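You operate a simulated robot arm through the tools that you are given. There is no shell and no other tool. Be economical: measure what you need, move in short steps, check, and stop when the job is done.

You are at the controls of a simulated robot arm. One attempt, no reset.

Task
Stand each pen in the hole of its colour, then put the lid on the empty jar.

Only the result counts: the job must be done as asked and must still hold three seconds after the hand-in. Knocking over, shifting, dropping, spilling or breaking anything else fails it. Lids that push on must go on centred and level and be pressed home; caps that screw on are set level and turned clockwise until they are tight.

Robot
A 7-joint arm with a two-finger parallel gripper, fixed in place. Base frame: the origin is at the foot of the arm, x ahead of it, y to its left, z up; the work surface is at about z = 820. Readings come in mm, degrees, newtons and seconds.
With the tool pointing down near the work surface it reaches from about 240 to 680 mm from the base axis. Its first joint turns from -66.0 to 66.0 degrees. Payload 2.4 kg.
Tool frame: the origin (TCP) lies between the finger pads and is the grasp point; the fingertips stand 30 mm ahead of it; z points along the fingers, y is the line along which they close. Largest opening 94 mm; finger width 28, thickness 10; the body of the gripper, 50 by 96 mm, starts 55 mm behind the TCP.
Orientation is told as [roll, pitch, yaw] about the base's x, y, z axes, in that order, counted from this pose: with the fingers straight down and closing along the base's y, the tool's x points along the base's -x, its y along +y and its z along -z.

Tools
- The arm moves only by the tool apply_moves. Its arguments are lists of equal length, an entry for each row: "linear": the shift along the base's x, y, z in units of 40 mm (1.0 is 40 mm), a list of three; "dr": the turn, a rotation vector about the base's x, y, z in units of 4 degrees (1.0 is 4 degrees), a list of three; "fingers": the opening, from 0 (shut) to 1 (fully open). In form: {"linear": [[x, y, z], ...], "dr": [[wx, wy, wz], ...], "fingers": [fingers, ...]}. A call has 1 to 12 rows; each row shifts and turns the commanded pose from where the row before left it. A call with a number of a shift or a turn outside -1 to 1 is refused whole. Each row takes 0.2 s and may step no farther than 50 mm and 8.6 degrees from the row before; otherwise, or with a gripper value out of range, the whole call is refused. A pose out of reach is approached as far as the arm can. The call stops where the force on the tool passes 40 N (or 10 N more than at its start, if that is more) or the arm is blocked; 0.2 s more then pass. The fingers move at their own pace (about 153 mm/s each) and stop on an object; they squeeze with about 23 N. The grip force told is the motor's: it shows also when the fingers shut on nothing. Time passes only in rows, and 0.2 s behind the last, so rows that do not move let the fingers close. The reply holds the time, the measured pose of the TCP, the force on the tool along the base axes, the opening and the grip force, in the units named above and with some noise, with the torque about the TCP (base axes, N m) and any sound that the robot's microphone picked up.
- Cameras (640 x 400 px; columns grow to the right, rows downward): "scene" is fixed at [31.1, 474, 1467.5]; the picture's right is [-0.73, -0.68, 0.00], its down [-0.36, 0.39, -0.85] and it looks along [0.58, -0.62, -0.53] (base axes); focal length 346 px, centre (320, 200). "wrist" rides on the gripper at [76, 14, -103] in the tool frame; the picture's right is [-0.18, 0.98, 0.00], its down [-0.75, -0.14, -0.64] and it looks along [-0.63, -0.12, 0.77] (tool axes); focal length 243 px, centre (320, 200). There is no depth. A picture from a camera that has moved, and an enlarged one, comes with that camera's place and axes in the base frame and with its lens. The place of the scene camera against the robot may be out by one fixed shift of up to 25 mm in any direction.
- capture(camera): a new picture of that camera. No time passes.
- inspect(camera, box): a new picture of the part [left, top, right, bottom] of that camera's present view, enlarged. No time passes.
- close_job(): hands the job in; it is judged then, once.

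Work in short steps. Places have to be worked out from the pictures, the camera data and where the tool is seen: move nearer, look again, correct. Check each grasp and each placing, and mend what went wrong. You have 120 turns and 84 pictures in all, those below and enlarged ones among them. Open the gripper and draw the arm clear of the work before you hand the job in, unless the task says otherwise; then end with one line.

The tools are called after "Request:" by a JSON object that holds its "op" and its "data". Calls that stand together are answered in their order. apply_moves: Moves the arm, as the interface text tells. Its arguments: {"type":"object","properties":{"linear":{"type":"array"},"dr":{"type":"array"},"fingers":{"type":"array"}},"required":["linear","dr","fingers"]} The other tools are called the same way: capture (camera) takes a picture; inspect (camera, box) takes an enlarged picture of a part of a camera's view; close_job () hands the job in.

At the start:

```text
time: 0.0
eef_pos: [433.6, -151.4, 1160.3]
orientation: [0.0, 0.0, -0.1]
ft_force: [0.9, 0.4, -0.7]
torque: [-0.02, 0.01, 0.03]
opening: 93.7
gripper_force: 0.0
```

scene: 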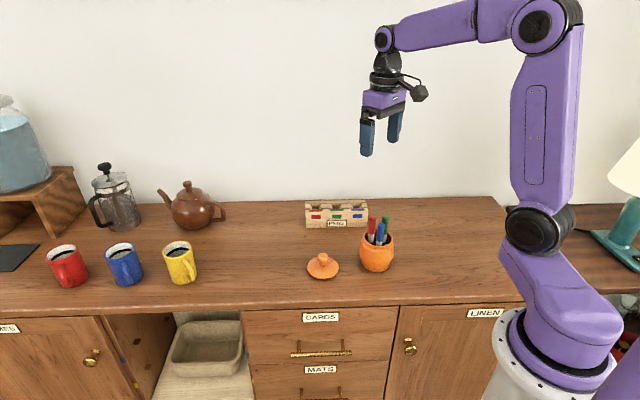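
wrist: 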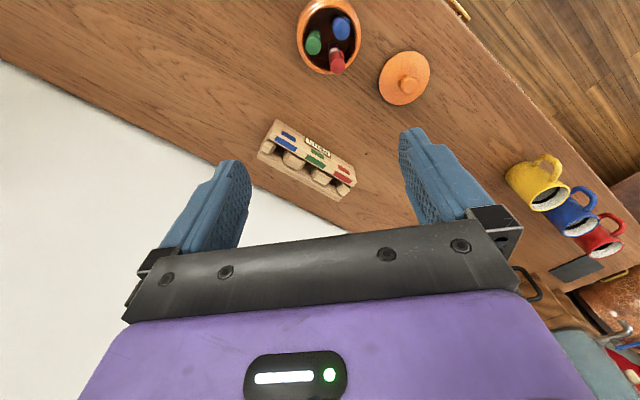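

I'll look at the jar with pens, lid and pen block in enlarged views first.

Request:
{"op": "inspect", "data": {"camera": "scene", "box": [290, 190, 410, 290]}}

Request:
{"op": "inspect", "data": {"camera": "wrist", "box": [240, 0, 440, 210]}}

```text
4.00 times, centred on (350, 240) of scene
camera zoom: at [31.1, 474.0, 1467.5], right [-0.73, -0.68, 0.0], down [-0.36, 0.39, -0.85], along [0.58, -0.62, -0.53], focal length 1384 px, centre (200, 40)
```

zoom: 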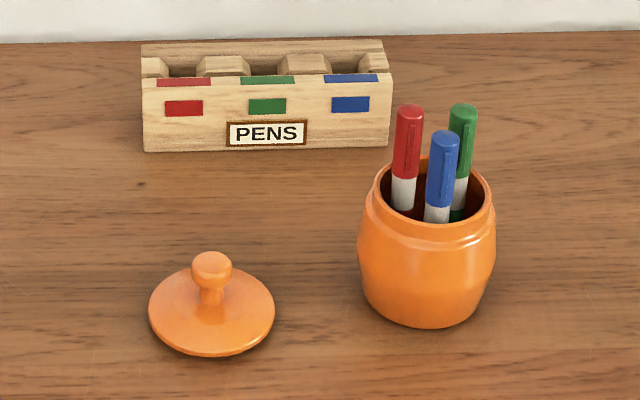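

```text
1.90 times, centred on (340, 105) of wrist
camera zoom: at [356.4, -135.3, 1264.2], right [0.18, 0.98, 0.0], down [0.75, -0.14, 0.64], along [0.63, -0.12, -0.77], focal length 462 px, centre (282, 381)
```

zoom: 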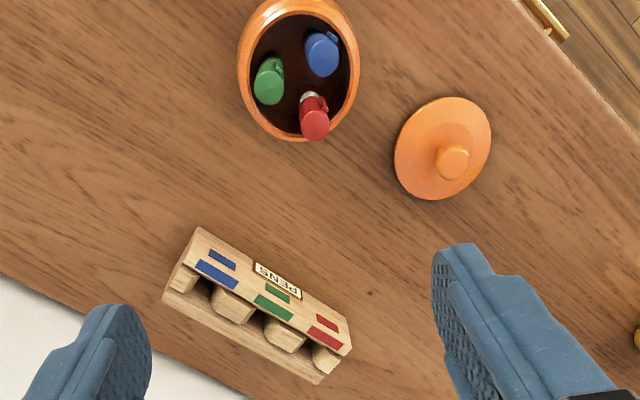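

From these I judge the block near (586,-204), jar near (396,-132), and lid near (483,-18). I move above the block for a closer view.

Request:
{"op": "apply_moves", "data": {"linear": [[0.6, -0.25, -0.7], [0.6, -0.25, -0.7], [0.6, -0.25, -0.7], [0.6, -0.25, -0.7], [0.6, -0.25, -0.7]], "dr": [[0, 0, 0], [0, 0, 0], [0, 0, 0], [0, 0, 0], [0, 0, 0]], "fingers": [1, 1, 1, 1, 1]}}

Request:
{"op": "capture", "data": {"camera": "wrist"}}

Request:
{"op": "capture", "data": {"camera": "scene"}}

```text
time: 1.2
eef_pos: [554.5, -202.4, 1020.8]
orientation: [0.0, 0.0, 0.0]
ft_force: [-0.4, 1.1, -1.1]
torque: [0.02, 0.02, 0.01]
opening: 94.1
gripper_force: 0.1
```

```text
79 pictures are left
camera wrist: at [477.6, -187.6, 1124.3], right [0.18, 0.98, 0.0], down [0.75, -0.14, 0.64], along [0.63, -0.12, -0.77], focal length 243 px, centre (320, 200)
```

wrist: 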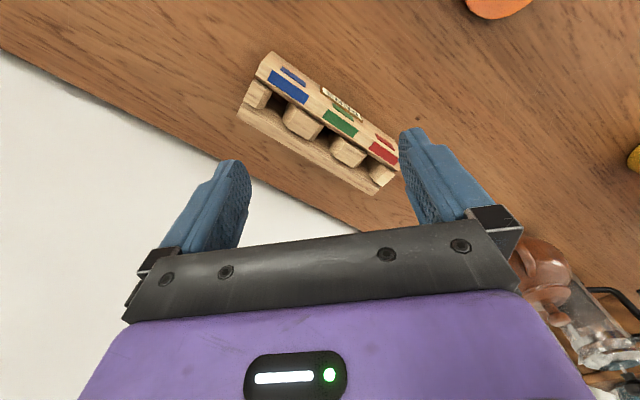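

```text
78 pictures are left
```

scene: 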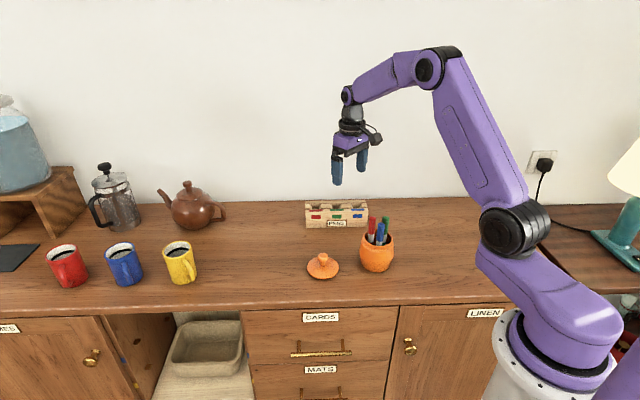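

Request:
{"op": "inspect", "data": {"camera": "wrist", "box": [230, 40, 410, 200]}}

```text
2.50 times, centred on (320, 120) of wrist
camera zoom: at [477.6, -187.6, 1124.3], right [0.18, 0.98, 0.0], down [0.75, -0.14, 0.64], along [0.63, -0.12, -0.77], focal length 606 px, centre (320, 400)
```

zoom: 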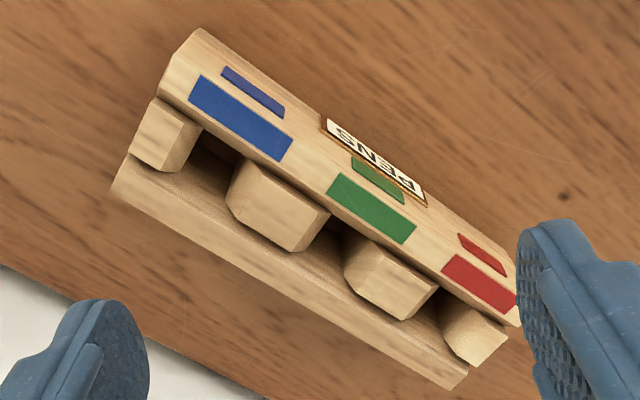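

The block has square slots between front/back walls with chamfered dividers, running about 44° in yaw. Next I view the jar from nearer.

Request:
{"op": "apply_moves", "data": {"linear": [[-0.78, 0.525, 0.1], [-0.78, 0.525, 0.1], [-0.78, 0.525, 0.0], [-0.78, 0.525, 0.0]], "dr": [[0, 0, 0], [0, 0, 0], [0, 0, 0], [0, 0, 0]], "fingers": [1, 1, 1, 1]}}

Request:
{"op": "inspect", "data": {"camera": "wrist", "box": [200, 0, 440, 150]}}

Request:
{"op": "apply_moves", "data": {"linear": [[-0.8, 0, 0.0], [-0.8, 0, 0.0], [-0.8, 0, 0.0]], "dr": [[0, 0, 0], [0, 0, 0], [0, 0, 0]], "fingers": [1, 1, 1]}}

Request:
{"op": "inspect", "data": {"camera": "wrist", "box": [200, 30, 440, 180]}}

```text
time: 2.2
eef_pos: [430.4, -117.7, 1028.1]
orientation: [0.0, 0.0, 0.1]
ft_force: [0.3, -0.3, 0.1]
torque: [0.01, 0.01, 0.0]
opening: 94.3
gripper_force: 0.0
```

```text
2.67 times, centred on (320, 75) of wrist
camera zoom: at [352.7, -102.6, 1131.9], right [0.18, 0.98, 0.0], down [0.75, -0.14, 0.64], along [0.63, -0.12, -0.77], focal length 647 px, centre (320, 533)
```

zoom: 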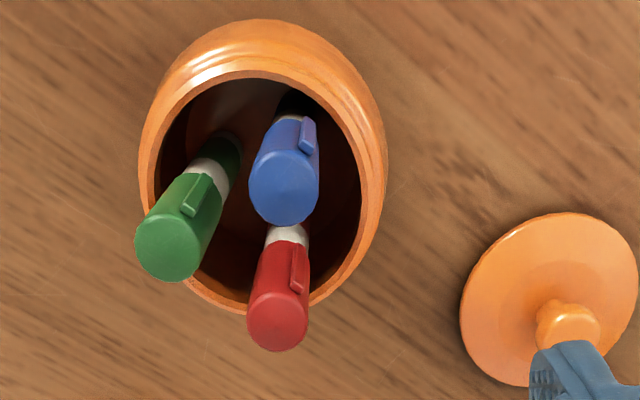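

```text
time: 3.0
eef_pos: [333.4, -116.6, 1029.8]
orientation: [0.1, 0.1, 0.2]
ft_force: [0.1, 0.0, 0.3]
torque: [-0.02, 0.03, -0.03]
opening: 93.9
gripper_force: 0.0
```

```text
2.67 times, centred on (320, 105) of wrist
camera zoom: at [256.0, -101.1, 1132.2], right [0.18, 0.98, 0.0], down [0.75, -0.14, 0.64], along [0.63, -0.12, -0.77], focal length 647 px, centre (320, 453)
```

zoom: 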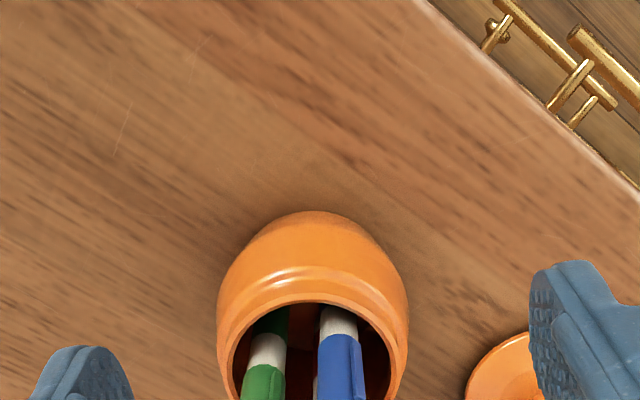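

I need the lower part of that view for the pen tops.

Request:
{"op": "inspect", "data": {"camera": "wrist", "box": [200, 110, 440, 260]}}

```text
2.67 times, centred on (320, 185) of wrist
camera zoom: at [256.0, -101.1, 1132.2], right [0.18, 0.98, 0.0], down [0.75, -0.14, 0.64], along [0.63, -0.12, -0.77], focal length 647 px, centre (320, 240)
```

zoom: 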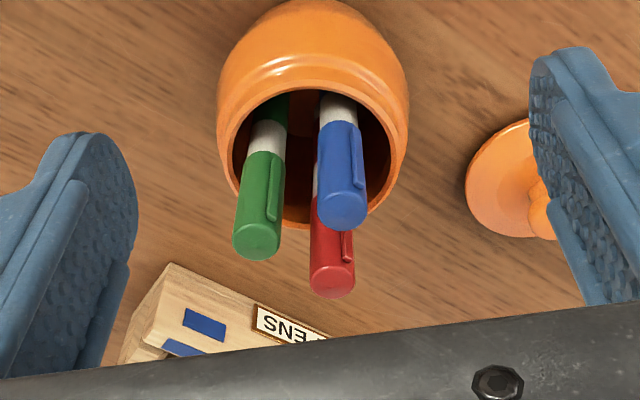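

Triangulating: pen tops red (420,-127,956), blue (388,-118,954), green (394,-150,957), pens nearly vertical; jar rim centre (398,-131,904). I move over the red pen with a 12° yaw (closing tangentially) and a part-closed gripper.

Request:
{"op": "apply_moves", "data": {"linear": [[0.72, -0.089, 0], [0.72, -0.089, 0], [0.72, -0.089, 0], [0, 0, -0.5], [0, 0, -0.5]], "dr": [[0, 0, 1], [0, 0, 1], [0, 0, 1], [0, 0, 0], [0, 0, 0]], "fingers": [0.45, 0.45, 0.45, 0.45, 0.45]}}

Request:
{"op": "capture", "data": {"camera": "wrist"}}

```text
time: 4.2
eef_pos: [420.0, -127.8, 987.7]
orientation: [-0.1, 0.0, 12.2]
ft_force: [-0.6, -0.3, -0.3]
torque: [-0.02, 0.0, -0.02]
opening: 42.4
gripper_force: 0.0
```

```text
73 pictures are left
camera wrist: at [341.4, -129.4, 1091.6], right [-0.03, 1.0, 0.0], down [0.77, 0.02, 0.64], along [0.64, 0.02, -0.77], focal length 243 px, centre (320, 200)
```

wrist: 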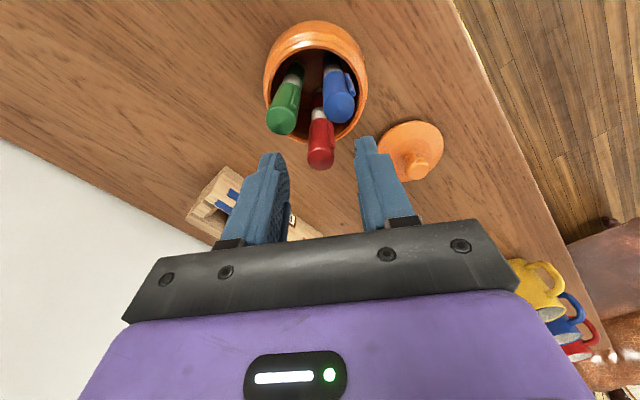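

The red pen sits centred between the fingers. I descend to z≈940 and close.

Request:
{"op": "apply_moves", "data": {"linear": [[0.01, 0.01, -0.6], [0, 0.01, -0.6], [0, 0, 0], [0, 0, 0], [0, 0, 0]], "dr": [[0, 0, 0], [0, 0, 0], [0, 0, 0], [0, 0, 0], [0, 0, 0]], "fingers": [0.45, 0.45, 0.45, 0, 0]}}

Request:
{"op": "capture", "data": {"camera": "wrist"}}

```text
time: 5.4
eef_pos: [419.9, -126.2, 942.0]
orientation: [0.1, 0.0, 12.1]
ft_force: [-0.2, -1.4, 3.8]
torque: [-0.25, -0.04, -0.01]
opening: 15.5
gripper_force: 22.7
```

```text
72 pictures are left
camera wrist: at [342.5, -128.0, 1045.3], right [-0.03, 1.0, 0.0], down [0.77, 0.02, 0.64], along [0.64, 0.02, -0.77], focal length 243 px, centre (320, 200)
```

wrist: 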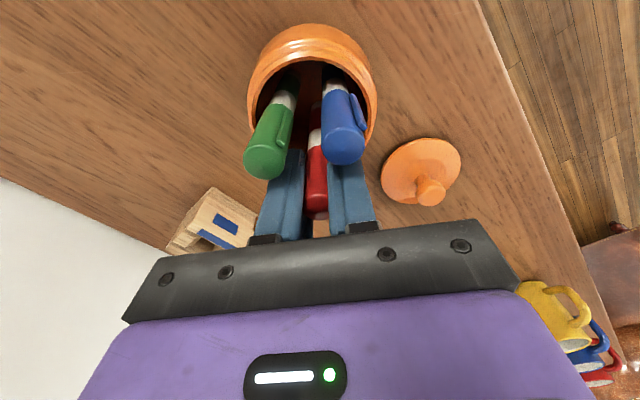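

Red pen gripped (15.5 mm). I lift straight up by ~150 mm.

Request:
{"op": "apply_moves", "data": {"linear": [[0, 0, 0.4], [0, 0, 0.7], [0, 0, 0.9], [0, 0, 0.9], [0, 0, 0.8]], "dr": [[0, 0, 0], [0, 0, 0], [0, 0, 0], [0, 0, 0], [0, 0, 0]], "fingers": [0, 0, 0, 0, 0]}}

Request:
{"op": "capture", "data": {"camera": "wrist"}}

Request:
{"op": "inspect", "data": {"camera": "scene", "box": [280, 100, 440, 280]}}

```text
time: 6.6
eef_pos: [418.0, -125.0, 1089.9]
orientation: [0.0, 0.0, 12.0]
ft_force: [-0.2, 0.4, 0.1]
torque: [0.0, 0.03, -0.01]
opening: 15.2
gripper_force: 22.8
```

```text
71 pictures are left
camera wrist: at [339.8, -125.9, 1193.2], right [-0.03, 1.0, 0.0], down [0.77, 0.02, 0.64], along [0.64, 0.02, -0.77], focal length 243 px, centre (320, 200)
```

wrist: 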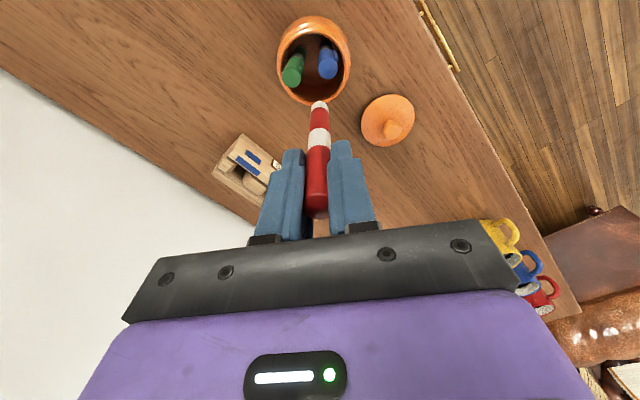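

```text
2.22 times, centred on (360, 190) of scene
camera zoom: at [31.1, 474.0, 1467.5], right [-0.73, -0.68, 0.0], down [-0.36, 0.39, -0.85], along [0.58, -0.62, -0.53], focal length 769 px, centre (231, 222)
```

zoom: 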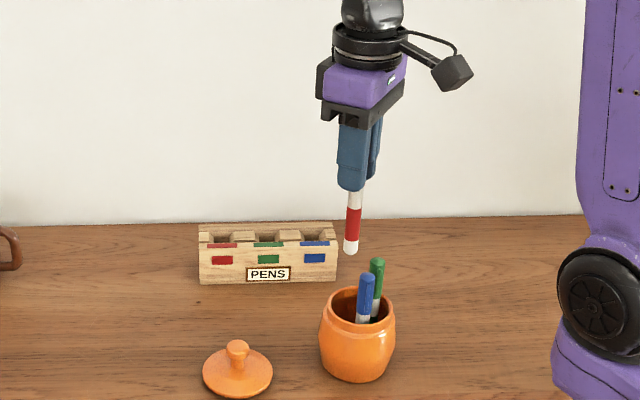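

Request:
{"op": "inspect", "data": {"camera": "wrist", "box": [270, 90, 370, 230]}}

Request:
{"op": "inspect", "data": {"camera": "scene", "box": [340, 140, 400, 220]}}

```text
2.86 times, centred on (320, 160) of wrist
camera zoom: at [339.8, -125.9, 1193.2], right [-0.03, 1.0, 0.0], down [0.77, 0.02, 0.64], along [0.64, 0.02, -0.77], focal length 693 px, centre (320, 314)
```

zoom: 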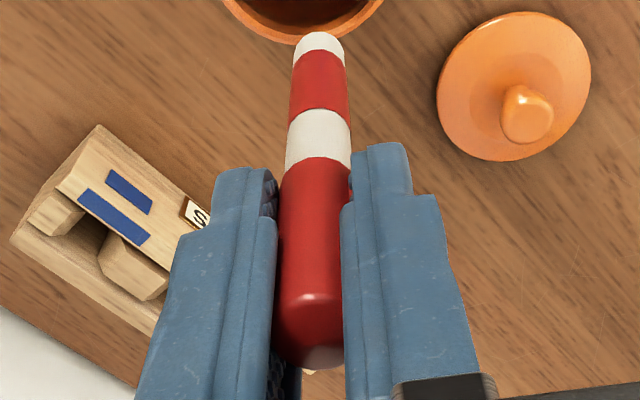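

```text
5.00 times, centred on (370, 180) of scene
camera zoom: at [31.1, 474.0, 1467.5], right [-0.73, -0.68, 0.0], down [-0.36, 0.39, -0.85], along [0.58, -0.62, -0.53], focal length 1730 px, centre (70, 300)
```

zoom: 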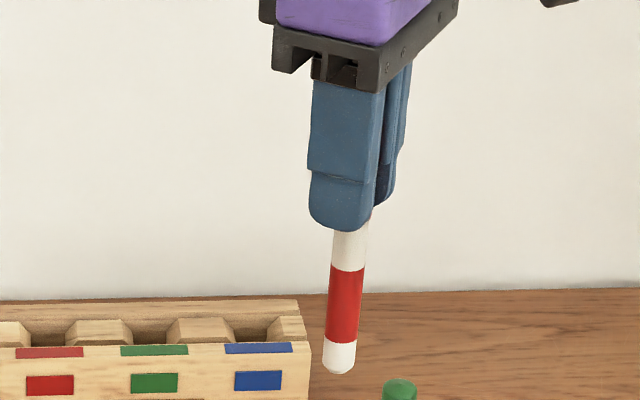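

The pen hangs vertical with its tip ~121 mm below the TCP. I carry it to the red slot estimate (~635,-157), staying well above the block and yawing toward -45° for a squared-up view.

Request:
{"op": "apply_moves", "data": {"linear": [[0.452, -0.067, 0], [0.452, -0.067, 0], [0.452, -0.067, 0], [0.452, -0.067, 0], [0.452, -0.067, 0], [0.452, -0.067, 0], [0.452, -0.067, 0], [0.452, -0.067, 0], [0.452, -0.067, 0], [0.452, -0.067, 0], [0.452, -0.067, 0], [0.452, -0.067, 0]], "dr": [[0, 0, -1], [0, 0, -1], [0, 0, -1], [0, 0, -1], [0, 0, -1], [0, 0, -1], [0, 0, -1], [0, 0, -1], [0, 0, -1], [0, 0, -1], [0, 0, -1], [0, 0, -1]], "fingers": [0, 0, 0, 0, 0, 0, 0, 0, 0, 0, 0, 0]}}

Request:
{"op": "apply_moves", "data": {"linear": [[0, 0, -0.4], [0, 0, -0.4]], "dr": [[0, 0, -1], [0, 0, -1]], "fingers": [0, 0]}}

Request:
{"op": "capture", "data": {"camera": "wrist"}}

```text
time: 9.2
eef_pos: [636.8, -157.7, 1090.0]
orientation: [0.1, 0.1, -36.0]
ft_force: [0.0, 0.1, -0.1]
torque: [0.02, 0.01, 0.0]
opening: 15.4
gripper_force: 22.8
```

```text
time: 9.8
eef_pos: [637.1, -158.3, 1057.2]
orientation: [0.0, -0.1, -44.1]
ft_force: [-0.2, 0.2, -0.1]
torque: [0.0, 0.0, -0.01]
opening: 15.4
gripper_force: 23.2
```

```text
67 pictures are left
camera wrist: at [591.8, -93.6, 1160.8], right [0.82, 0.58, 0.0], down [0.44, -0.63, 0.64], along [0.37, -0.52, -0.77], focal length 243 px, centre (320, 200)
```

wrist: 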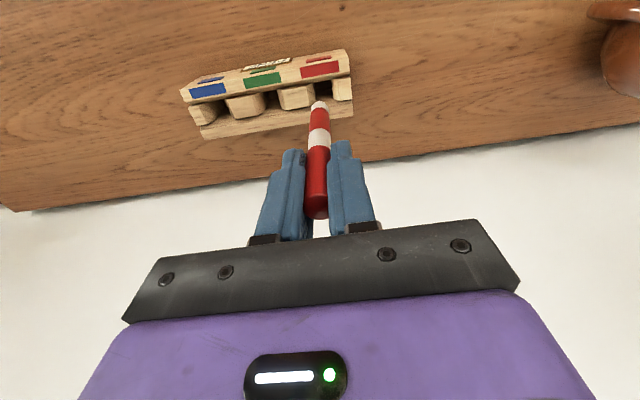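

Request:
{"op": "inspect", "data": {"camera": "wrist", "box": [180, 40, 360, 150]}}

```text
3.56 times, centred on (270, 95) of wrist
camera zoom: at [591.8, -93.6, 1160.8], right [0.82, 0.58, 0.0], down [0.44, -0.63, 0.64], along [0.37, -0.52, -0.77], focal length 863 px, centre (498, 573)
```

zoom: 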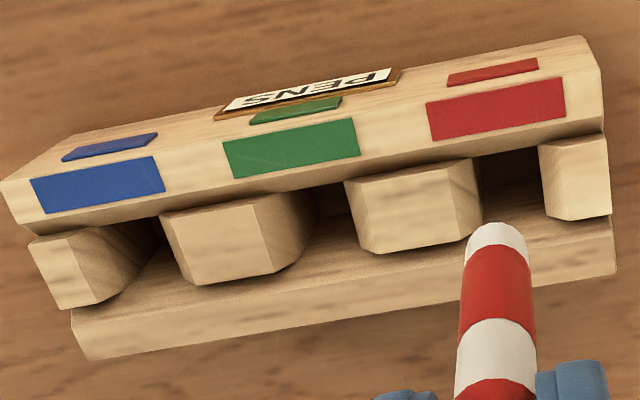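

Red slot estimate is now about (643,-157), but the pen hides part of it. I shift sideways along the block 35 mm to get an unobstructed view.

Request:
{"op": "apply_moves", "data": {"linear": [[-0.6, -0.6, 0.0]], "dr": [[0, 0, 0]], "fingers": [0]}}

Request:
{"op": "inspect", "data": {"camera": "wrist", "box": [200, 50, 400, 150]}}

```text
time: 10.2
eef_pos: [614.9, -182.6, 1055.3]
orientation: [0.0, 0.0, -44.0]
ft_force: [0.2, 0.5, 0.1]
torque: [0.01, 0.0, 0.01]
opening: 15.1
gripper_force: 23.2
```

```text
3.20 times, centred on (300, 100) of wrist
camera zoom: at [568.7, -118.1, 1159.9], right [0.81, 0.58, 0.0], down [0.44, -0.62, 0.64], along [0.37, -0.52, -0.77], focal length 776 px, centre (384, 520)
```

zoom: 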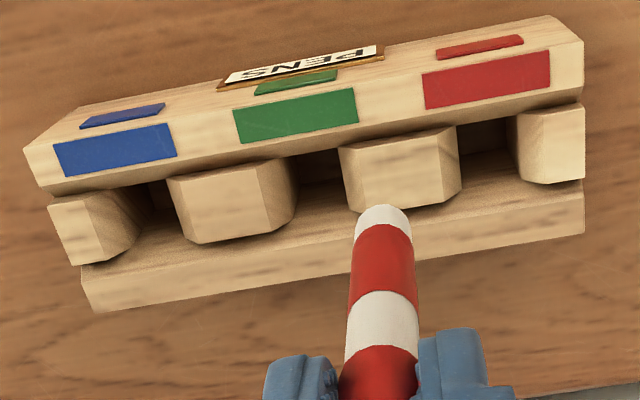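

With a clean view: block top z≈879, length axis at 44.8°, slot centres red (641.8,-158), green (598,-201.5), blue (554.3,-245). I move over the red slot and lower to just above it.

Request:
{"op": "apply_moves", "data": {"linear": [[0.6725, 0.615, 0.0], [0, 0, -0.4], [0, 0, -0.5]], "dr": [[0, 0, 0], [0, 0, 0], [0, 0, 0]], "fingers": [0, 0, 0]}}

Request:
{"op": "inspect", "data": {"camera": "wrist", "box": [200, 40, 400, 160]}}

Request:
{"op": "inspect", "data": {"camera": "scene", "box": [295, 150, 385, 240]}}

```text
time: 11.0
eef_pos: [640.6, -158.2, 1019.9]
orientation: [0.1, 0.1, -44.1]
ft_force: [0.3, 0.0, -0.2]
torque: [0.0, -0.03, 0.02]
opening: 15.2
gripper_force: 23.2
```

```text
3.20 times, centred on (300, 100) of wrist
camera zoom: at [593.3, -94.2, 1123.6], right [0.81, 0.58, 0.0], down [0.44, -0.62, 0.64], along [0.37, -0.52, -0.77], focal length 776 px, centre (384, 520)
```

zoom: 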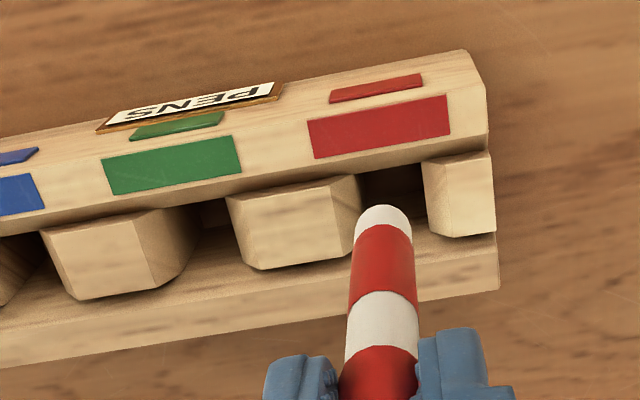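

```text
4.44 times, centred on (340, 195) of scene
camera zoom: at [31.1, 474.0, 1467.5], right [-0.73, -0.68, 0.0], down [-0.36, 0.39, -0.85], along [0.58, -0.62, -0.53], focal length 1537 px, centre (231, 222)
```

zoom: 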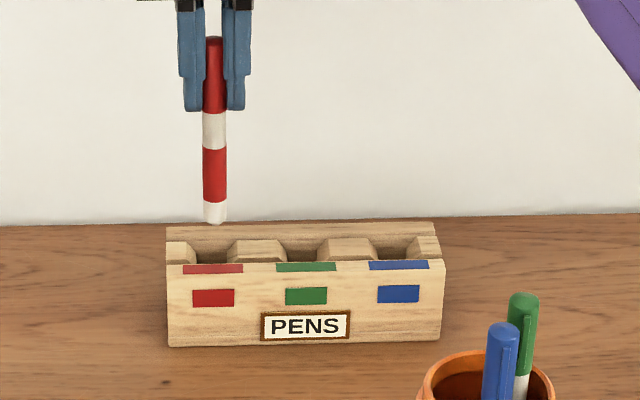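

Tip is about 2.5 mm short along the block toward the red end. I correct and descend ~32 mm gently.

Request:
{"op": "apply_moves", "data": {"linear": [[0.05, 0.035, 0], [0, 0, -0.2], [0, 0, -0.2], [0, 0, -0.2], [0, 0, -0.2]], "dr": [[0, 0, 0], [0, 0, 0], [0, 0, 0], [0, 0, 0], [0, 0, 0]], "fingers": [0, 0, 0, 0, 0]}}

Request:
{"op": "inspect", "data": {"camera": "wrist", "box": [200, 40, 400, 160]}}

Request:
{"op": "inspect", "data": {"camera": "scene", "box": [295, 150, 385, 240]}}

```text
time: 12.2
eef_pos: [641.7, -157.9, 988.3]
orientation: [0.0, 0.0, -44.1]
ft_force: [0.5, 0.7, 0.0]
torque: [0.01, 0.0, 0.0]
opening: 15.3
gripper_force: 22.8
```

```text
3.20 times, centred on (300, 100) of wrist
camera zoom: at [595.7, -93.3, 1092.3], right [0.81, 0.58, 0.0], down [0.44, -0.62, 0.64], along [0.37, -0.52, -0.77], focal length 776 px, centre (384, 520)
```

zoom: 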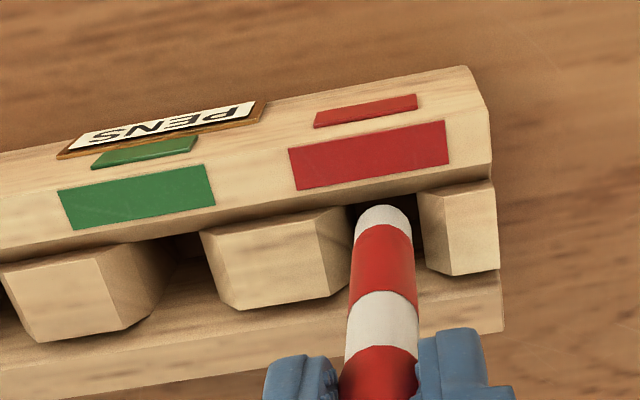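

```text
4.44 times, centred on (340, 195) of scene
camera zoom: at [31.1, 474.0, 1467.5], right [-0.73, -0.68, 0.0], down [-0.36, 0.39, -0.85], along [0.58, -0.62, -0.53], focal length 1537 px, centre (231, 222)
```

zoom: 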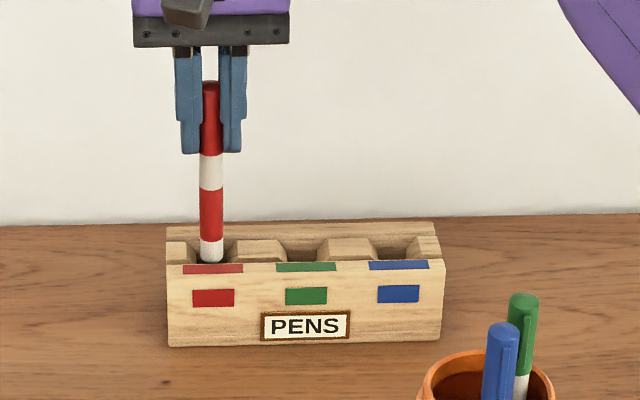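

The tip is inside the slot and centred with no contact force. Lowering another 32 mm.

Request:
{"op": "apply_moves", "data": {"linear": [[0.02, 0, -0.2], [0, 0, -0.2], [0, 0, -0.2], [0, 0, -0.2]], "dr": [[0, 0, 0], [0, 0, 0], [0, 0, 0], [0, 0, 0]], "fingers": [0, 0, 0, 0]}}

```text
time: 13.2
eef_pos: [642.5, -158.5, 957.1]
orientation: [0.1, 0.0, -44.1]
ft_force: [-0.1, 1.6, -0.4]
torque: [-0.01, 0.01, -0.02]
opening: 15.2
gripper_force: 23.6
```

Still free. I continue down in 3 mm steps to feel the bottom.

Request:
{"op": "apply_moves", "data": {"linear": [[0, 0, -0.075], [0, 0, -0.075], [0, 0, -0.075]], "dr": [[0, 0, 0], [0, 0, 0], [0, 0, 0]], "fingers": [0, 0, 0]}}

```text
time: 14.0
eef_pos: [641.8, -156.8, 946.7]
orientation: [0.0, 0.1, -44.0]
ft_force: [-0.4, 0.7, -0.8]
torque: [0.02, 0.01, -0.01]
opening: 15.4
gripper_force: 22.9
```

Request:
{"op": "apply_moves", "data": {"linear": [[0, 0, -0.05], [0, 0, -0.05]], "dr": [[0, 0, 0], [0, 0, 0]], "fingers": [0, 0]}}

Request:
{"op": "inspect", "data": {"camera": "scene", "box": [295, 150, 385, 240]}}

```text
time: 14.6
eef_pos: [641.9, -156.1, 945.1]
orientation: [0.0, 0.0, -44.0]
ft_force: [-3.7, 1.7, 12.4]
torque: [0.21, 0.53, -0.01]
opening: 15.2
gripper_force: 23.2
```

```text
4.44 times, centred on (340, 195) of scene
camera zoom: at [30.8, 474.1, 1467.4], right [-0.73, -0.68, 0.0], down [-0.36, 0.39, -0.85], along [0.58, -0.62, -0.53], focal length 1537 px, centre (231, 222)
```

zoom: 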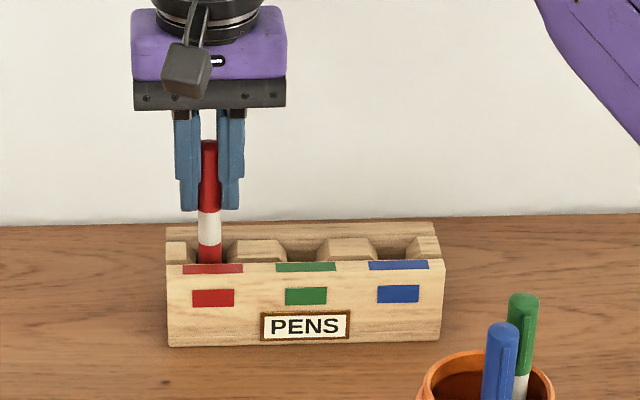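

Bottom felt at 12 N. I ease up 1 mm, open, and rise clear.

Request:
{"op": "apply_moves", "data": {"linear": [[0, 0, 0.05], [0, 0, 0], [0, 0, 0], [0, 0, 0.5], [0, 0, 0.8], [0, 0, 0.8]], "dr": [[0, 0, 0], [0, 0, 0], [0, 0, 0], [0, 0, 0], [0, 0, 0], [0, 0, 0]], "fingers": [0, 0.4, 0.4, 0.4, 0.4, 0.4]}}

Request:
{"op": "inspect", "data": {"camera": "scene", "box": [295, 120, 415, 280]}}

Request:
{"op": "capture", "data": {"camera": "wrist"}}

```text
time: 16.0
eef_pos: [642.4, -157.8, 1030.9]
orientation: [0.0, 0.0, -43.9]
ft_force: [-0.2, 0.7, 0.6]
torque: [0.0, 0.0, -0.04]
opening: 37.4
gripper_force: 0.0
```

```text
2.50 times, centred on (355, 200) of scene
camera zoom: at [31.1, 474.0, 1467.5], right [-0.73, -0.68, 0.0], down [-0.36, 0.39, -0.85], along [0.58, -0.62, -0.53], focal length 865 px, centre (232, 200)
```

zoom: 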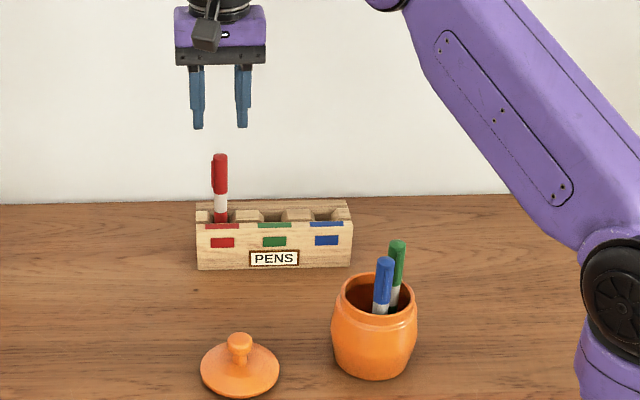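

```text
58 pictures are left
camera wrist: at [595.9, -92.6, 1134.4], right [0.81, 0.58, 0.0], down [0.45, -0.62, 0.64], along [0.37, -0.52, -0.77], focal length 243 px, centre (320, 200)
```

wrist: 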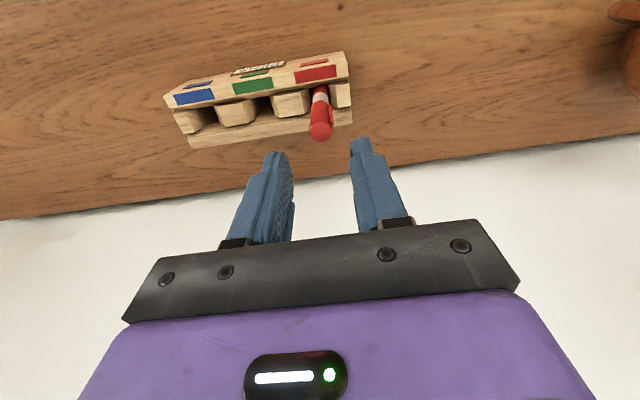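

Red stands in its slot. Next blue: over (388.4,-118.5) keeping yaw -44°, which closes tangentially there.

Request:
{"op": "apply_moves", "data": {"linear": [[-0.907, 0.14, 0.1], [-0.907, 0.14, 0], [-0.907, 0.14, 0], [-0.907, 0.14, 0], [-0.907, 0.14, 0], [-0.907, 0.14, 0], [-0.907, 0.14, 0], [0, 0, -0.6], [0, 0, -0.4]], "dr": [[0, 0, 0], [0, 0, 0], [0, 0, 0], [0, 0, 0], [0, 0, 0], [0, 0, 0], [0, 0, 0], [0, 0, 0], [0, 0, 0]], "fingers": [0.45, 0.45, 0.45, 0.45, 0.45, 0.45, 0.45, 0.45, 0.45]}}

Request:
{"op": "inspect", "data": {"camera": "wrist", "box": [220, 0, 420, 240]}}

```text
time: 18.0
eef_pos: [387.4, -119.2, 992.9]
orientation: [0.0, 0.0, -44.0]
ft_force: [-0.3, -0.6, 0.2]
torque: [0.01, 0.0, 0.0]
opening: 42.3
gripper_force: 0.0
```

```text
1.67 times, centred on (320, 120) of wrist
camera zoom: at [342.5, -55.0, 1095.8], right [0.81, 0.58, 0.0], down [0.44, -0.62, 0.64], along [0.37, -0.52, -0.77], focal length 404 px, centre (320, 333)
```

zoom: 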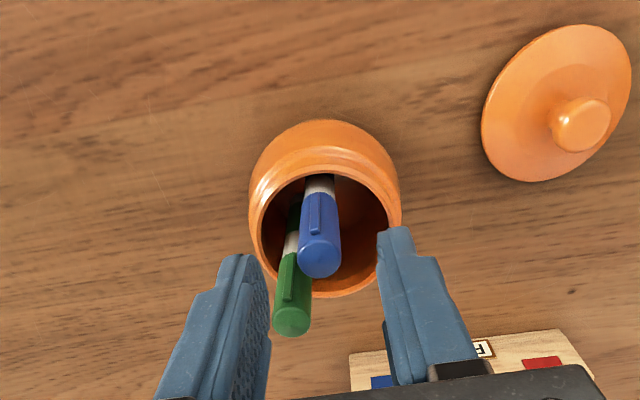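

Blue is centred between the fingers and green is clear of them. I descend and close.

Request:
{"op": "apply_moves", "data": {"linear": [[0.03, -0.02, -0.6], [0, 0, -0.7], [0, 0, 0], [0, 0, 0], [0, 0, 0]], "dr": [[0, 0, 0], [0, 0, 0], [0, 0, 0], [0, 0, 0], [0, 0, 0]], "fingers": [0.45, 0.45, 0.45, 0, 0]}}

```text
time: 19.2
eef_pos: [389.5, -119.2, 941.8]
orientation: [-0.1, 0.0, -43.9]
ft_force: [0.5, 0.4, 0.7]
torque: [0.02, -0.01, -0.03]
opening: 16.2
gripper_force: 23.2
```

Blue gripped (16.2 mm). Lifting 150 mm and checking its hang.

Request:
{"op": "apply_moves", "data": {"linear": [[0, 0, 0.4], [0, 0, 0.7], [0, 0, 0.9], [0, 0, 0.9], [0, 0, 0.8]], "dr": [[0, 0, 0], [0, 0, 0], [0, 0, 0], [0, 0, 0], [0, 0, 0]], "fingers": [0, 0, 0, 0, 0]}}

Request:
{"op": "inspect", "data": {"camera": "wrist", "box": [220, 0, 420, 240]}}

Request:
{"op": "inspect", "data": {"camera": "scene", "box": [295, 120, 415, 280]}}

```text
time: 20.4
eef_pos: [390.8, -117.6, 1090.4]
orientation: [0.0, 0.0, -43.9]
ft_force: [-0.2, 0.9, -0.1]
torque: [-0.06, -0.04, -0.03]
opening: 15.9
gripper_force: 23.0
```

```text
1.67 times, centred on (320, 120) of wrist
camera zoom: at [344.2, -53.8, 1193.4], right [0.81, 0.58, 0.0], down [0.44, -0.62, 0.64], along [0.37, -0.52, -0.77], focal length 404 px, centre (320, 333)
```

zoom: 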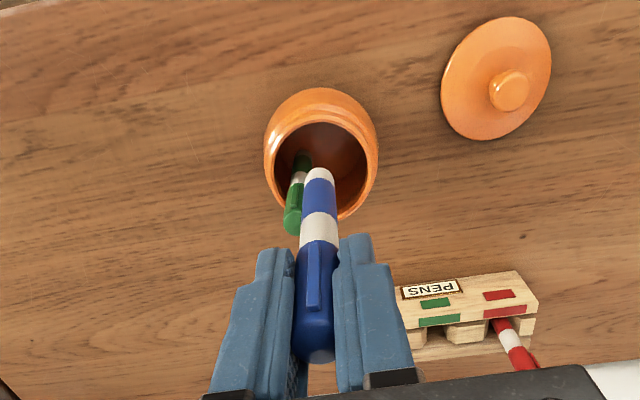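

```text
2.50 times, centred on (355, 200) of scene
camera zoom: at [31.1, 474.0, 1467.5], right [-0.73, -0.68, 0.0], down [-0.36, 0.39, -0.85], along [0.58, -0.62, -0.53], focal length 865 px, centre (232, 200)
```

zoom: 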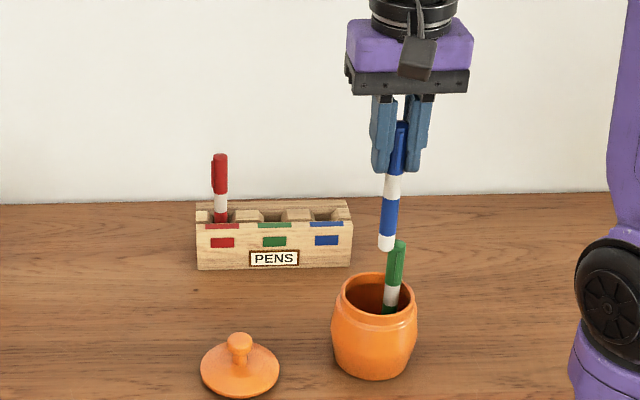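

Blue hangs straight. Carrying it to above the blue slot (554.3,-245), then lowering to just above the block.

Request:
{"op": "apply_moves", "data": {"linear": [[0.8175, -0.637, 0], [0.8175, -0.637, 0], [0.8175, -0.637, 0], [0.8175, -0.637, 0], [0.8175, -0.637, 0], [0, 0, -0.9], [0, 0, -0.8], [0, 0, 0]], "dr": [[0, 0, 0], [0, 0, 0], [0, 0, 0], [0, 0, 0], [0, 0, 0], [0, 0, 0], [0, 0, 0], [0, 0, 0]], "fingers": [0, 0, 0, 0, 0, 0, 0, 0]}}

Request:
{"op": "inspect", "data": {"camera": "wrist", "box": [240, 40, 440, 160]}}

Request:
{"op": "inspect", "data": {"camera": "scene", "box": [295, 150, 385, 240]}}

```text
time: 22.2
eef_pos: [553.4, -244.6, 1021.2]
orientation: [0.0, 0.0, -43.9]
ft_force: [-0.6, -0.5, -0.4]
torque: [0.0, 0.02, 0.05]
opening: 16.0
gripper_force: 22.9
```

```text
3.20 times, centred on (340, 100) of wrist
camera zoom: at [507.9, -180.3, 1124.8], right [0.81, 0.58, 0.0], down [0.44, -0.62, 0.64], along [0.37, -0.52, -0.77], focal length 776 px, centre (256, 520)
```

zoom: 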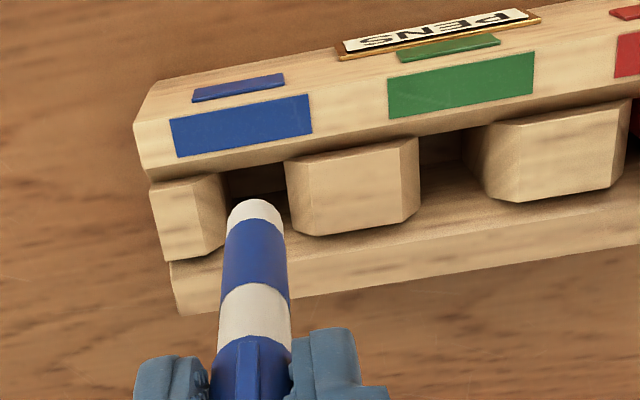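

```text
4.44 times, centred on (340, 195) of scene
camera zoom: at [31.2, 474.0, 1467.5], right [-0.73, -0.68, 0.0], down [-0.36, 0.39, -0.85], along [0.58, -0.62, -0.53], focal length 1537 px, centre (231, 222)
```

zoom: 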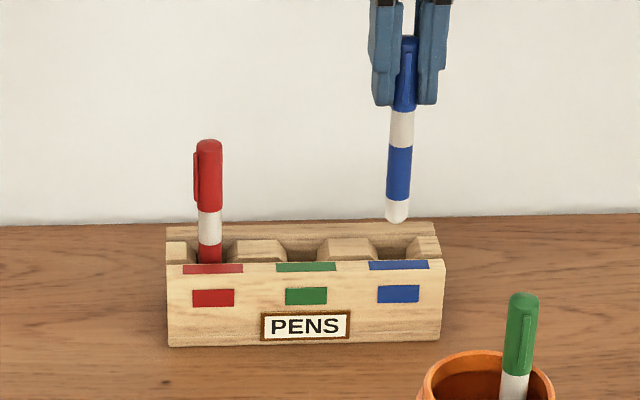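

Aligned with the blue slot in both views. I descend 32 mm and check force, then continue.

Request:
{"op": "apply_moves", "data": {"linear": [[0.015, -0.01, -0.2], [0, 0, -0.2], [0, 0, -0.2], [0, 0, -0.2]], "dr": [[0, 0, 0], [0, 0, 0], [0, 0, 0], [0, 0, 0]], "fingers": [0, 0, 0, 0]}}

Request:
{"op": "inspect", "data": {"camera": "scene", "box": [295, 150, 385, 240]}}

```text
time: 23.2
eef_pos: [553.4, -246.5, 989.8]
orientation: [0.0, 0.0, -44.0]
ft_force: [0.9, -0.1, -0.3]
torque: [-0.07, -0.18, 0.01]
opening: 15.7
gripper_force: 22.7
```

```text
4.44 times, centred on (340, 195) of scene
camera zoom: at [31.2, 474.0, 1467.5], right [-0.73, -0.68, 0.0], down [-0.36, 0.39, -0.85], along [0.58, -0.62, -0.53], focal length 1537 px, centre (231, 222)
```

zoom: 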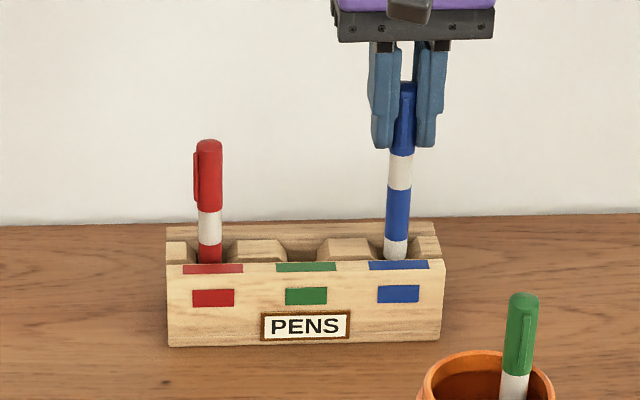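

Slight contact torque suggests moving ~0.8 mm toward +x. I nudge and continue down.

Request:
{"op": "apply_moves", "data": {"linear": [[0.02, 0.005, 0], [0, 0, -0.15], [0, 0, -0.15], [0, 0, -0.15], [0, 0, -0.15]], "dr": [[0, 0, 0], [0, 0, 0], [0, 0, 0], [0, 0, 0], [0, 0, 0]], "fingers": [0, 0, 0, 0, 0]}}

```text
time: 24.4
eef_pos: [554.4, -245.5, 965.0]
orientation: [0.1, 0.1, -44.0]
ft_force: [0.3, -0.2, 0.0]
torque: [-0.04, 0.02, 0.02]
opening: 15.4
gripper_force: 23.2
```

No contact now; going on towards the bottom.

Request:
{"op": "apply_moves", "data": {"linear": [[0, 0, -0.15], [0, 0, -0.15], [0, 0, -0.1], [0, 0, -0.05], [0, 0, -0.05]], "dr": [[0, 0, 0], [0, 0, 0], [0, 0, 0], [0, 0, 0], [0, 0, 0]], "fingers": [0, 0, 0, 0, 0]}}

```text
time: 25.6
eef_pos: [554.6, -247.4, 948.5]
orientation: [0.1, -0.3, -44.0]
ft_force: [1.6, -0.1, 18.3]
torque: [0.0, -0.19, 0.07]
opening: 15.6
gripper_force: 23.5
```

Request:
{"op": "inspect", "data": {"camera": "scene", "box": [295, 150, 385, 240]}}

```text
4.44 times, centred on (340, 195) of scene
camera zoom: at [30.9, 474.1, 1467.4], right [-0.73, -0.68, 0.0], down [-0.36, 0.39, -0.85], along [0.58, -0.62, -0.53], focal length 1537 px, centre (231, 222)
```

zoom: 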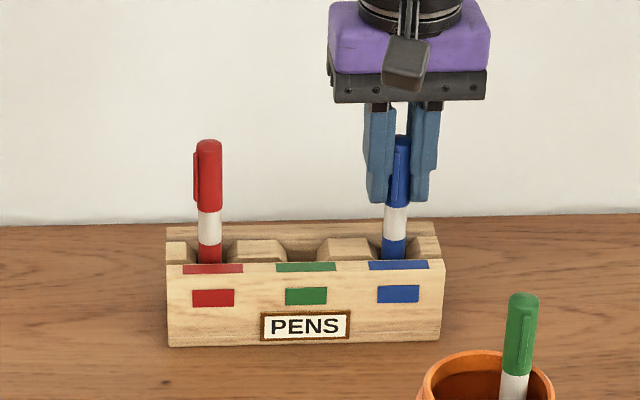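

Blue's band height matches red's allowing for perspective, so it's seated. Ease up, release, rise.

Request:
{"op": "apply_moves", "data": {"linear": [[0, 0, 0.06], [0, 0, 0], [0, 0, 0], [0, 0, 0.5], [0, 0, 0.8], [0, 0, 0.8]], "dr": [[0, 0, 0], [0, 0, 0], [0, 0, 0], [0, 0, 0], [0, 0, 0], [0, 0, 0]], "fingers": [0, 0.4, 0.4, 0.4, 0.4, 0.4]}}

Request:
{"op": "inspect", "data": {"camera": "scene", "box": [295, 120, 415, 280]}}

```text
time: 27.0
eef_pos: [554.8, -246.7, 1032.9]
orientation: [0.0, 0.1, -44.0]
ft_force: [0.5, -0.2, 1.2]
torque: [0.02, -0.02, 0.01]
opening: 37.7
gripper_force: 0.0
```

```text
2.50 times, centred on (355, 200) of scene
camera zoom: at [31.1, 474.0, 1467.5], right [-0.73, -0.68, 0.0], down [-0.36, 0.39, -0.85], along [0.58, -0.62, -0.53], focal length 865 px, centre (232, 200)
```

zoom: 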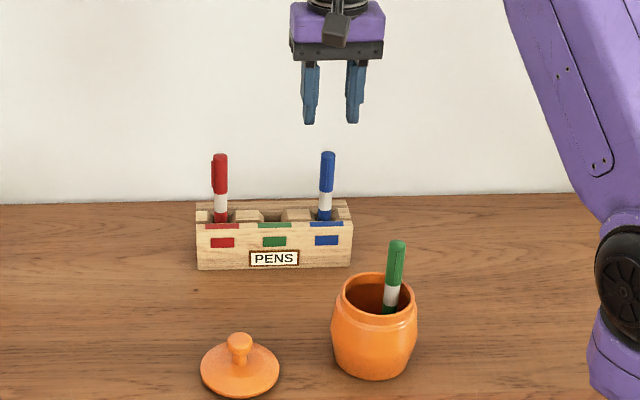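

Both fine. Now over the green pen (394.3,-150), same yaw.

Request:
{"op": "apply_moves", "data": {"linear": [[-0.8025, 0.4835, 0], [-0.8025, 0.4835, 0], [-0.8025, 0.4835, 0], [-0.8025, 0.4835, 0], [-0.8025, 0.4835, 0], [0, 0, -0.5], [0, 0, -0.5], [0, 0, 0]], "dr": [[0, 0, 0], [0, 0, 0], [0, 0, 0], [0, 0, 0], [0, 0, 0], [0, 0, 0], [0, 0, 0], [0, 0, 0]], "fingers": [0.45, 0.45, 0.45, 0.45, 0.45, 0.45, 0.45, 0.45]}}

Request:
{"op": "inspect", "data": {"camera": "wrist", "box": [220, 0, 420, 240]}}

```text
time: 28.8
eef_pos: [392.9, -149.8, 991.3]
orientation: [-0.1, 0.0, -44.0]
ft_force: [0.1, 0.2, 0.4]
torque: [-0.02, 0.02, -0.02]
opening: 42.2
gripper_force: 0.0
```

```text
1.67 times, centred on (320, 120) of wrist
camera zoom: at [348.0, -85.4, 1094.6], right [0.81, 0.58, 0.0], down [0.44, -0.62, 0.64], along [0.37, -0.52, -0.77], focal length 404 px, centre (320, 333)
```

zoom: 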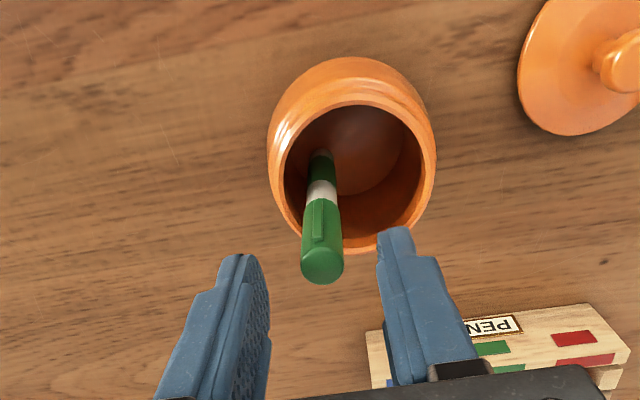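

Green is centred. Descend and close.

Request:
{"op": "apply_moves", "data": {"linear": [[0.035, -0.01, -0.6], [0, 0, -0.65], [0, 0, 0], [0, 0, 0], [0, 0, 0]], "dr": [[0, 0, 0], [0, 0, 0], [0, 0, 0], [0, 0, 0], [0, 0, 0]], "fingers": [0.45, 0.45, 0.45, 0, 0]}}

Request:
{"op": "apply_moves", "data": {"linear": [[0, 0, 0.4], [0, 0, 0.7], [0, 0, 0.9], [0, 0, 0.9], [0, 0, 0.8]], "dr": [[0, 0, 0], [0, 0, 0], [0, 0, 0], [0, 0, 0], [0, 0, 0]], "fingers": [0, 0, 0, 0, 0]}}

Request:
{"op": "inspect", "data": {"camera": "wrist", "box": [220, 0, 420, 240]}}

```text
time: 30.0
eef_pos: [397.5, -150.4, 941.5]
orientation: [0.0, 0.0, -44.1]
ft_force: [0.7, 1.0, 1.2]
torque: [0.09, -0.08, 0.01]
opening: 16.0
gripper_force: 22.9
```

```text
time: 31.2
eef_pos: [393.8, -150.0, 1090.0]
orientation: [0.0, 0.0, -44.0]
ft_force: [0.7, -0.2, 0.7]
torque: [0.03, 0.01, 0.03]
opening: 15.9
gripper_force: 23.5
```

```text
1.67 times, centred on (320, 120) of wrist
camera zoom: at [349.8, -86.2, 1194.6], right [0.81, 0.58, 0.0], down [0.45, -0.62, 0.64], along [0.37, -0.52, -0.77], focal length 404 px, centre (320, 333)
```

zoom: 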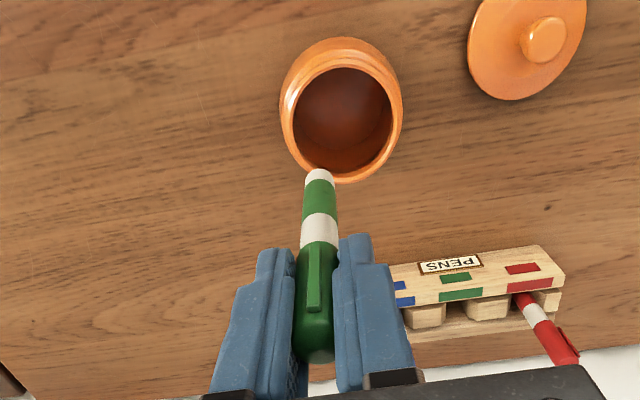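

Green held, jar empty. Carrying to the green slot (598,-201.7) and lowering to just above.

Request:
{"op": "apply_moves", "data": {"linear": [[0.85, -0.2145, 0], [0.85, -0.2145, 0], [0.85, -0.2145, 0], [0.85, -0.2145, 0], [0.85, -0.2145, 0], [0.85, -0.2145, 0], [0, 0, -0.9], [0, 0, -0.8], [0, 0, 0]], "dr": [[0, 0, 0], [0, 0, 0], [0, 0, 0], [0, 0, 0], [0, 0, 0], [0, 0, 0], [0, 0, 0], [0, 0, 0], [0, 0, 0]], "fingers": [0, 0, 0, 0, 0, 0, 0, 0, 0]}}

Request:
{"op": "inspect", "data": {"camera": "wrist", "box": [220, 40, 420, 160]}}

Request:
{"op": "inspect", "data": {"camera": "scene", "box": [295, 150, 385, 240]}}

```text
time: 33.2
eef_pos: [599.1, -201.3, 1022.1]
orientation: [0.0, 0.0, -44.0]
ft_force: [0.6, -0.5, 0.5]
torque: [0.0, 0.04, 0.01]
opening: 15.9
gripper_force: 22.6
```

```text
3.20 times, centred on (320, 100) of wrist
camera zoom: at [554.1, -136.8, 1125.2], right [0.81, 0.58, 0.0], down [0.44, -0.62, 0.64], along [0.37, -0.52, -0.77], focal length 776 px, centre (320, 520)
```

zoom: 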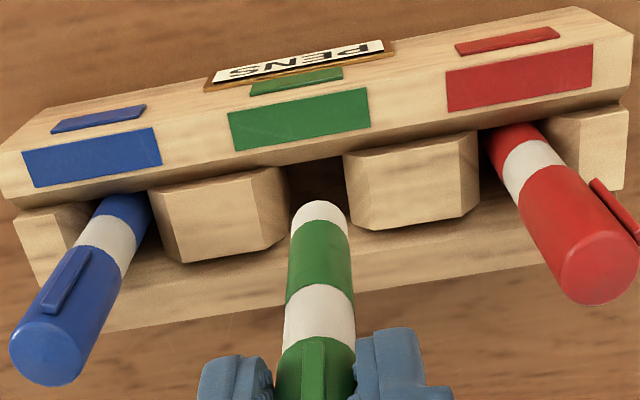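

```text
4.44 times, centred on (340, 195) of scene
camera zoom: at [31.1, 474.0, 1467.5], right [-0.73, -0.68, 0.0], down [-0.36, 0.39, -0.85], along [0.58, -0.62, -0.53], focal length 1537 px, centre (231, 222)
```

zoom: 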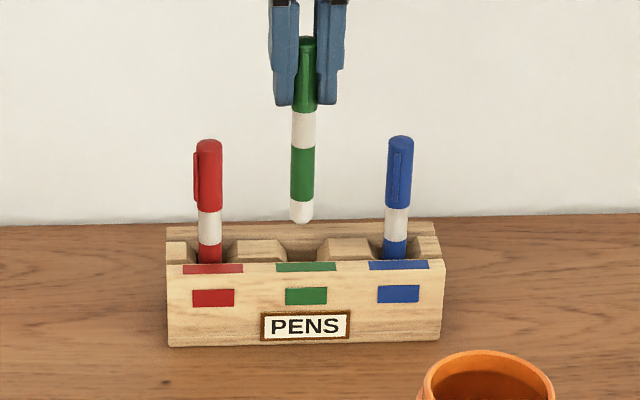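

Well aligned. Descend in steps.

Request:
{"op": "apply_moves", "data": {"linear": [[-0.01, -0.015, -0.2], [0, 0, -0.2], [0, 0, -0.2], [0, 0, -0.2]], "dr": [[0, 0, 0], [0, 0, 0], [0, 0, 0], [0, 0, 0]], "fingers": [0, 0, 0, 0]}}

```text
time: 34.2
eef_pos: [599.7, -203.2, 988.6]
orientation: [-0.1, 0.0, -44.1]
ft_force: [0.3, -0.3, -0.2]
torque: [-0.03, 0.02, 0.01]
opening: 15.8
gripper_force: 23.1
```

No contact; continuing.

Request:
{"op": "apply_moves", "data": {"linear": [[0, 0, -0.15], [0, 0, -0.15], [0, 0, -0.15], [0, 0, -0.15], [0, 0, -0.15], [0, 0, -0.1], [0, 0, -0.1]], "dr": [[0, 0, 0], [0, 0, 0], [0, 0, 0], [0, 0, 0], [0, 0, 0], [0, 0, 0], [0, 0, 0]], "fingers": [0, 0, 0, 0, 0, 0, 0]}}

```text
time: 35.8
eef_pos: [598.7, -202.7, 951.8]
orientation: [0.0, -0.1, -43.9]
ft_force: [-0.3, 0.6, 3.1]
torque: [0.08, 0.09, -0.02]
opening: 15.4
gripper_force: 23.0
```

Request:
{"op": "apply_moves", "data": {"linear": [[0, 0, -0.05], [0, 0, -0.05], [0, 0, -0.05]], "dr": [[0, 0, 0], [0, 0, 0], [0, 0, 0]], "fingers": [0, 0, 0]}}

Request:
{"op": "inspect", "data": {"camera": "scene", "box": [295, 150, 385, 240]}}

```text
time: 36.6
eef_pos: [599.4, -202.0, 948.0]
orientation: [0.1, -0.3, -43.9]
ft_force: [0.6, -0.8, 18.0]
torque: [-0.13, -0.1, 0.01]
opening: 15.7
gripper_force: 23.0
```

```text
4.44 times, centred on (340, 195) of scene
camera zoom: at [30.8, 474.1, 1467.4], right [-0.73, -0.68, 0.0], down [-0.36, 0.39, -0.85], along [0.58, -0.62, -0.53], focal length 1537 px, centre (231, 222)
```

zoom: 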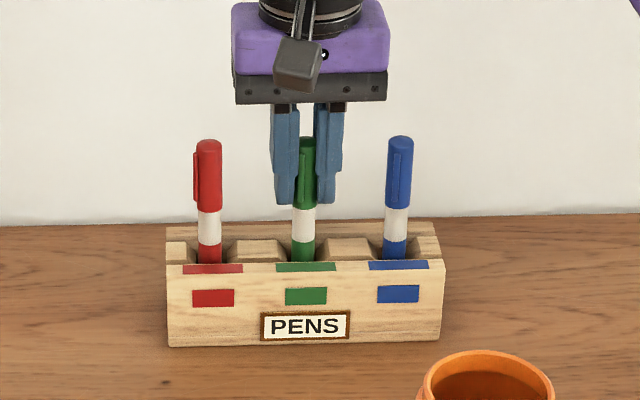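

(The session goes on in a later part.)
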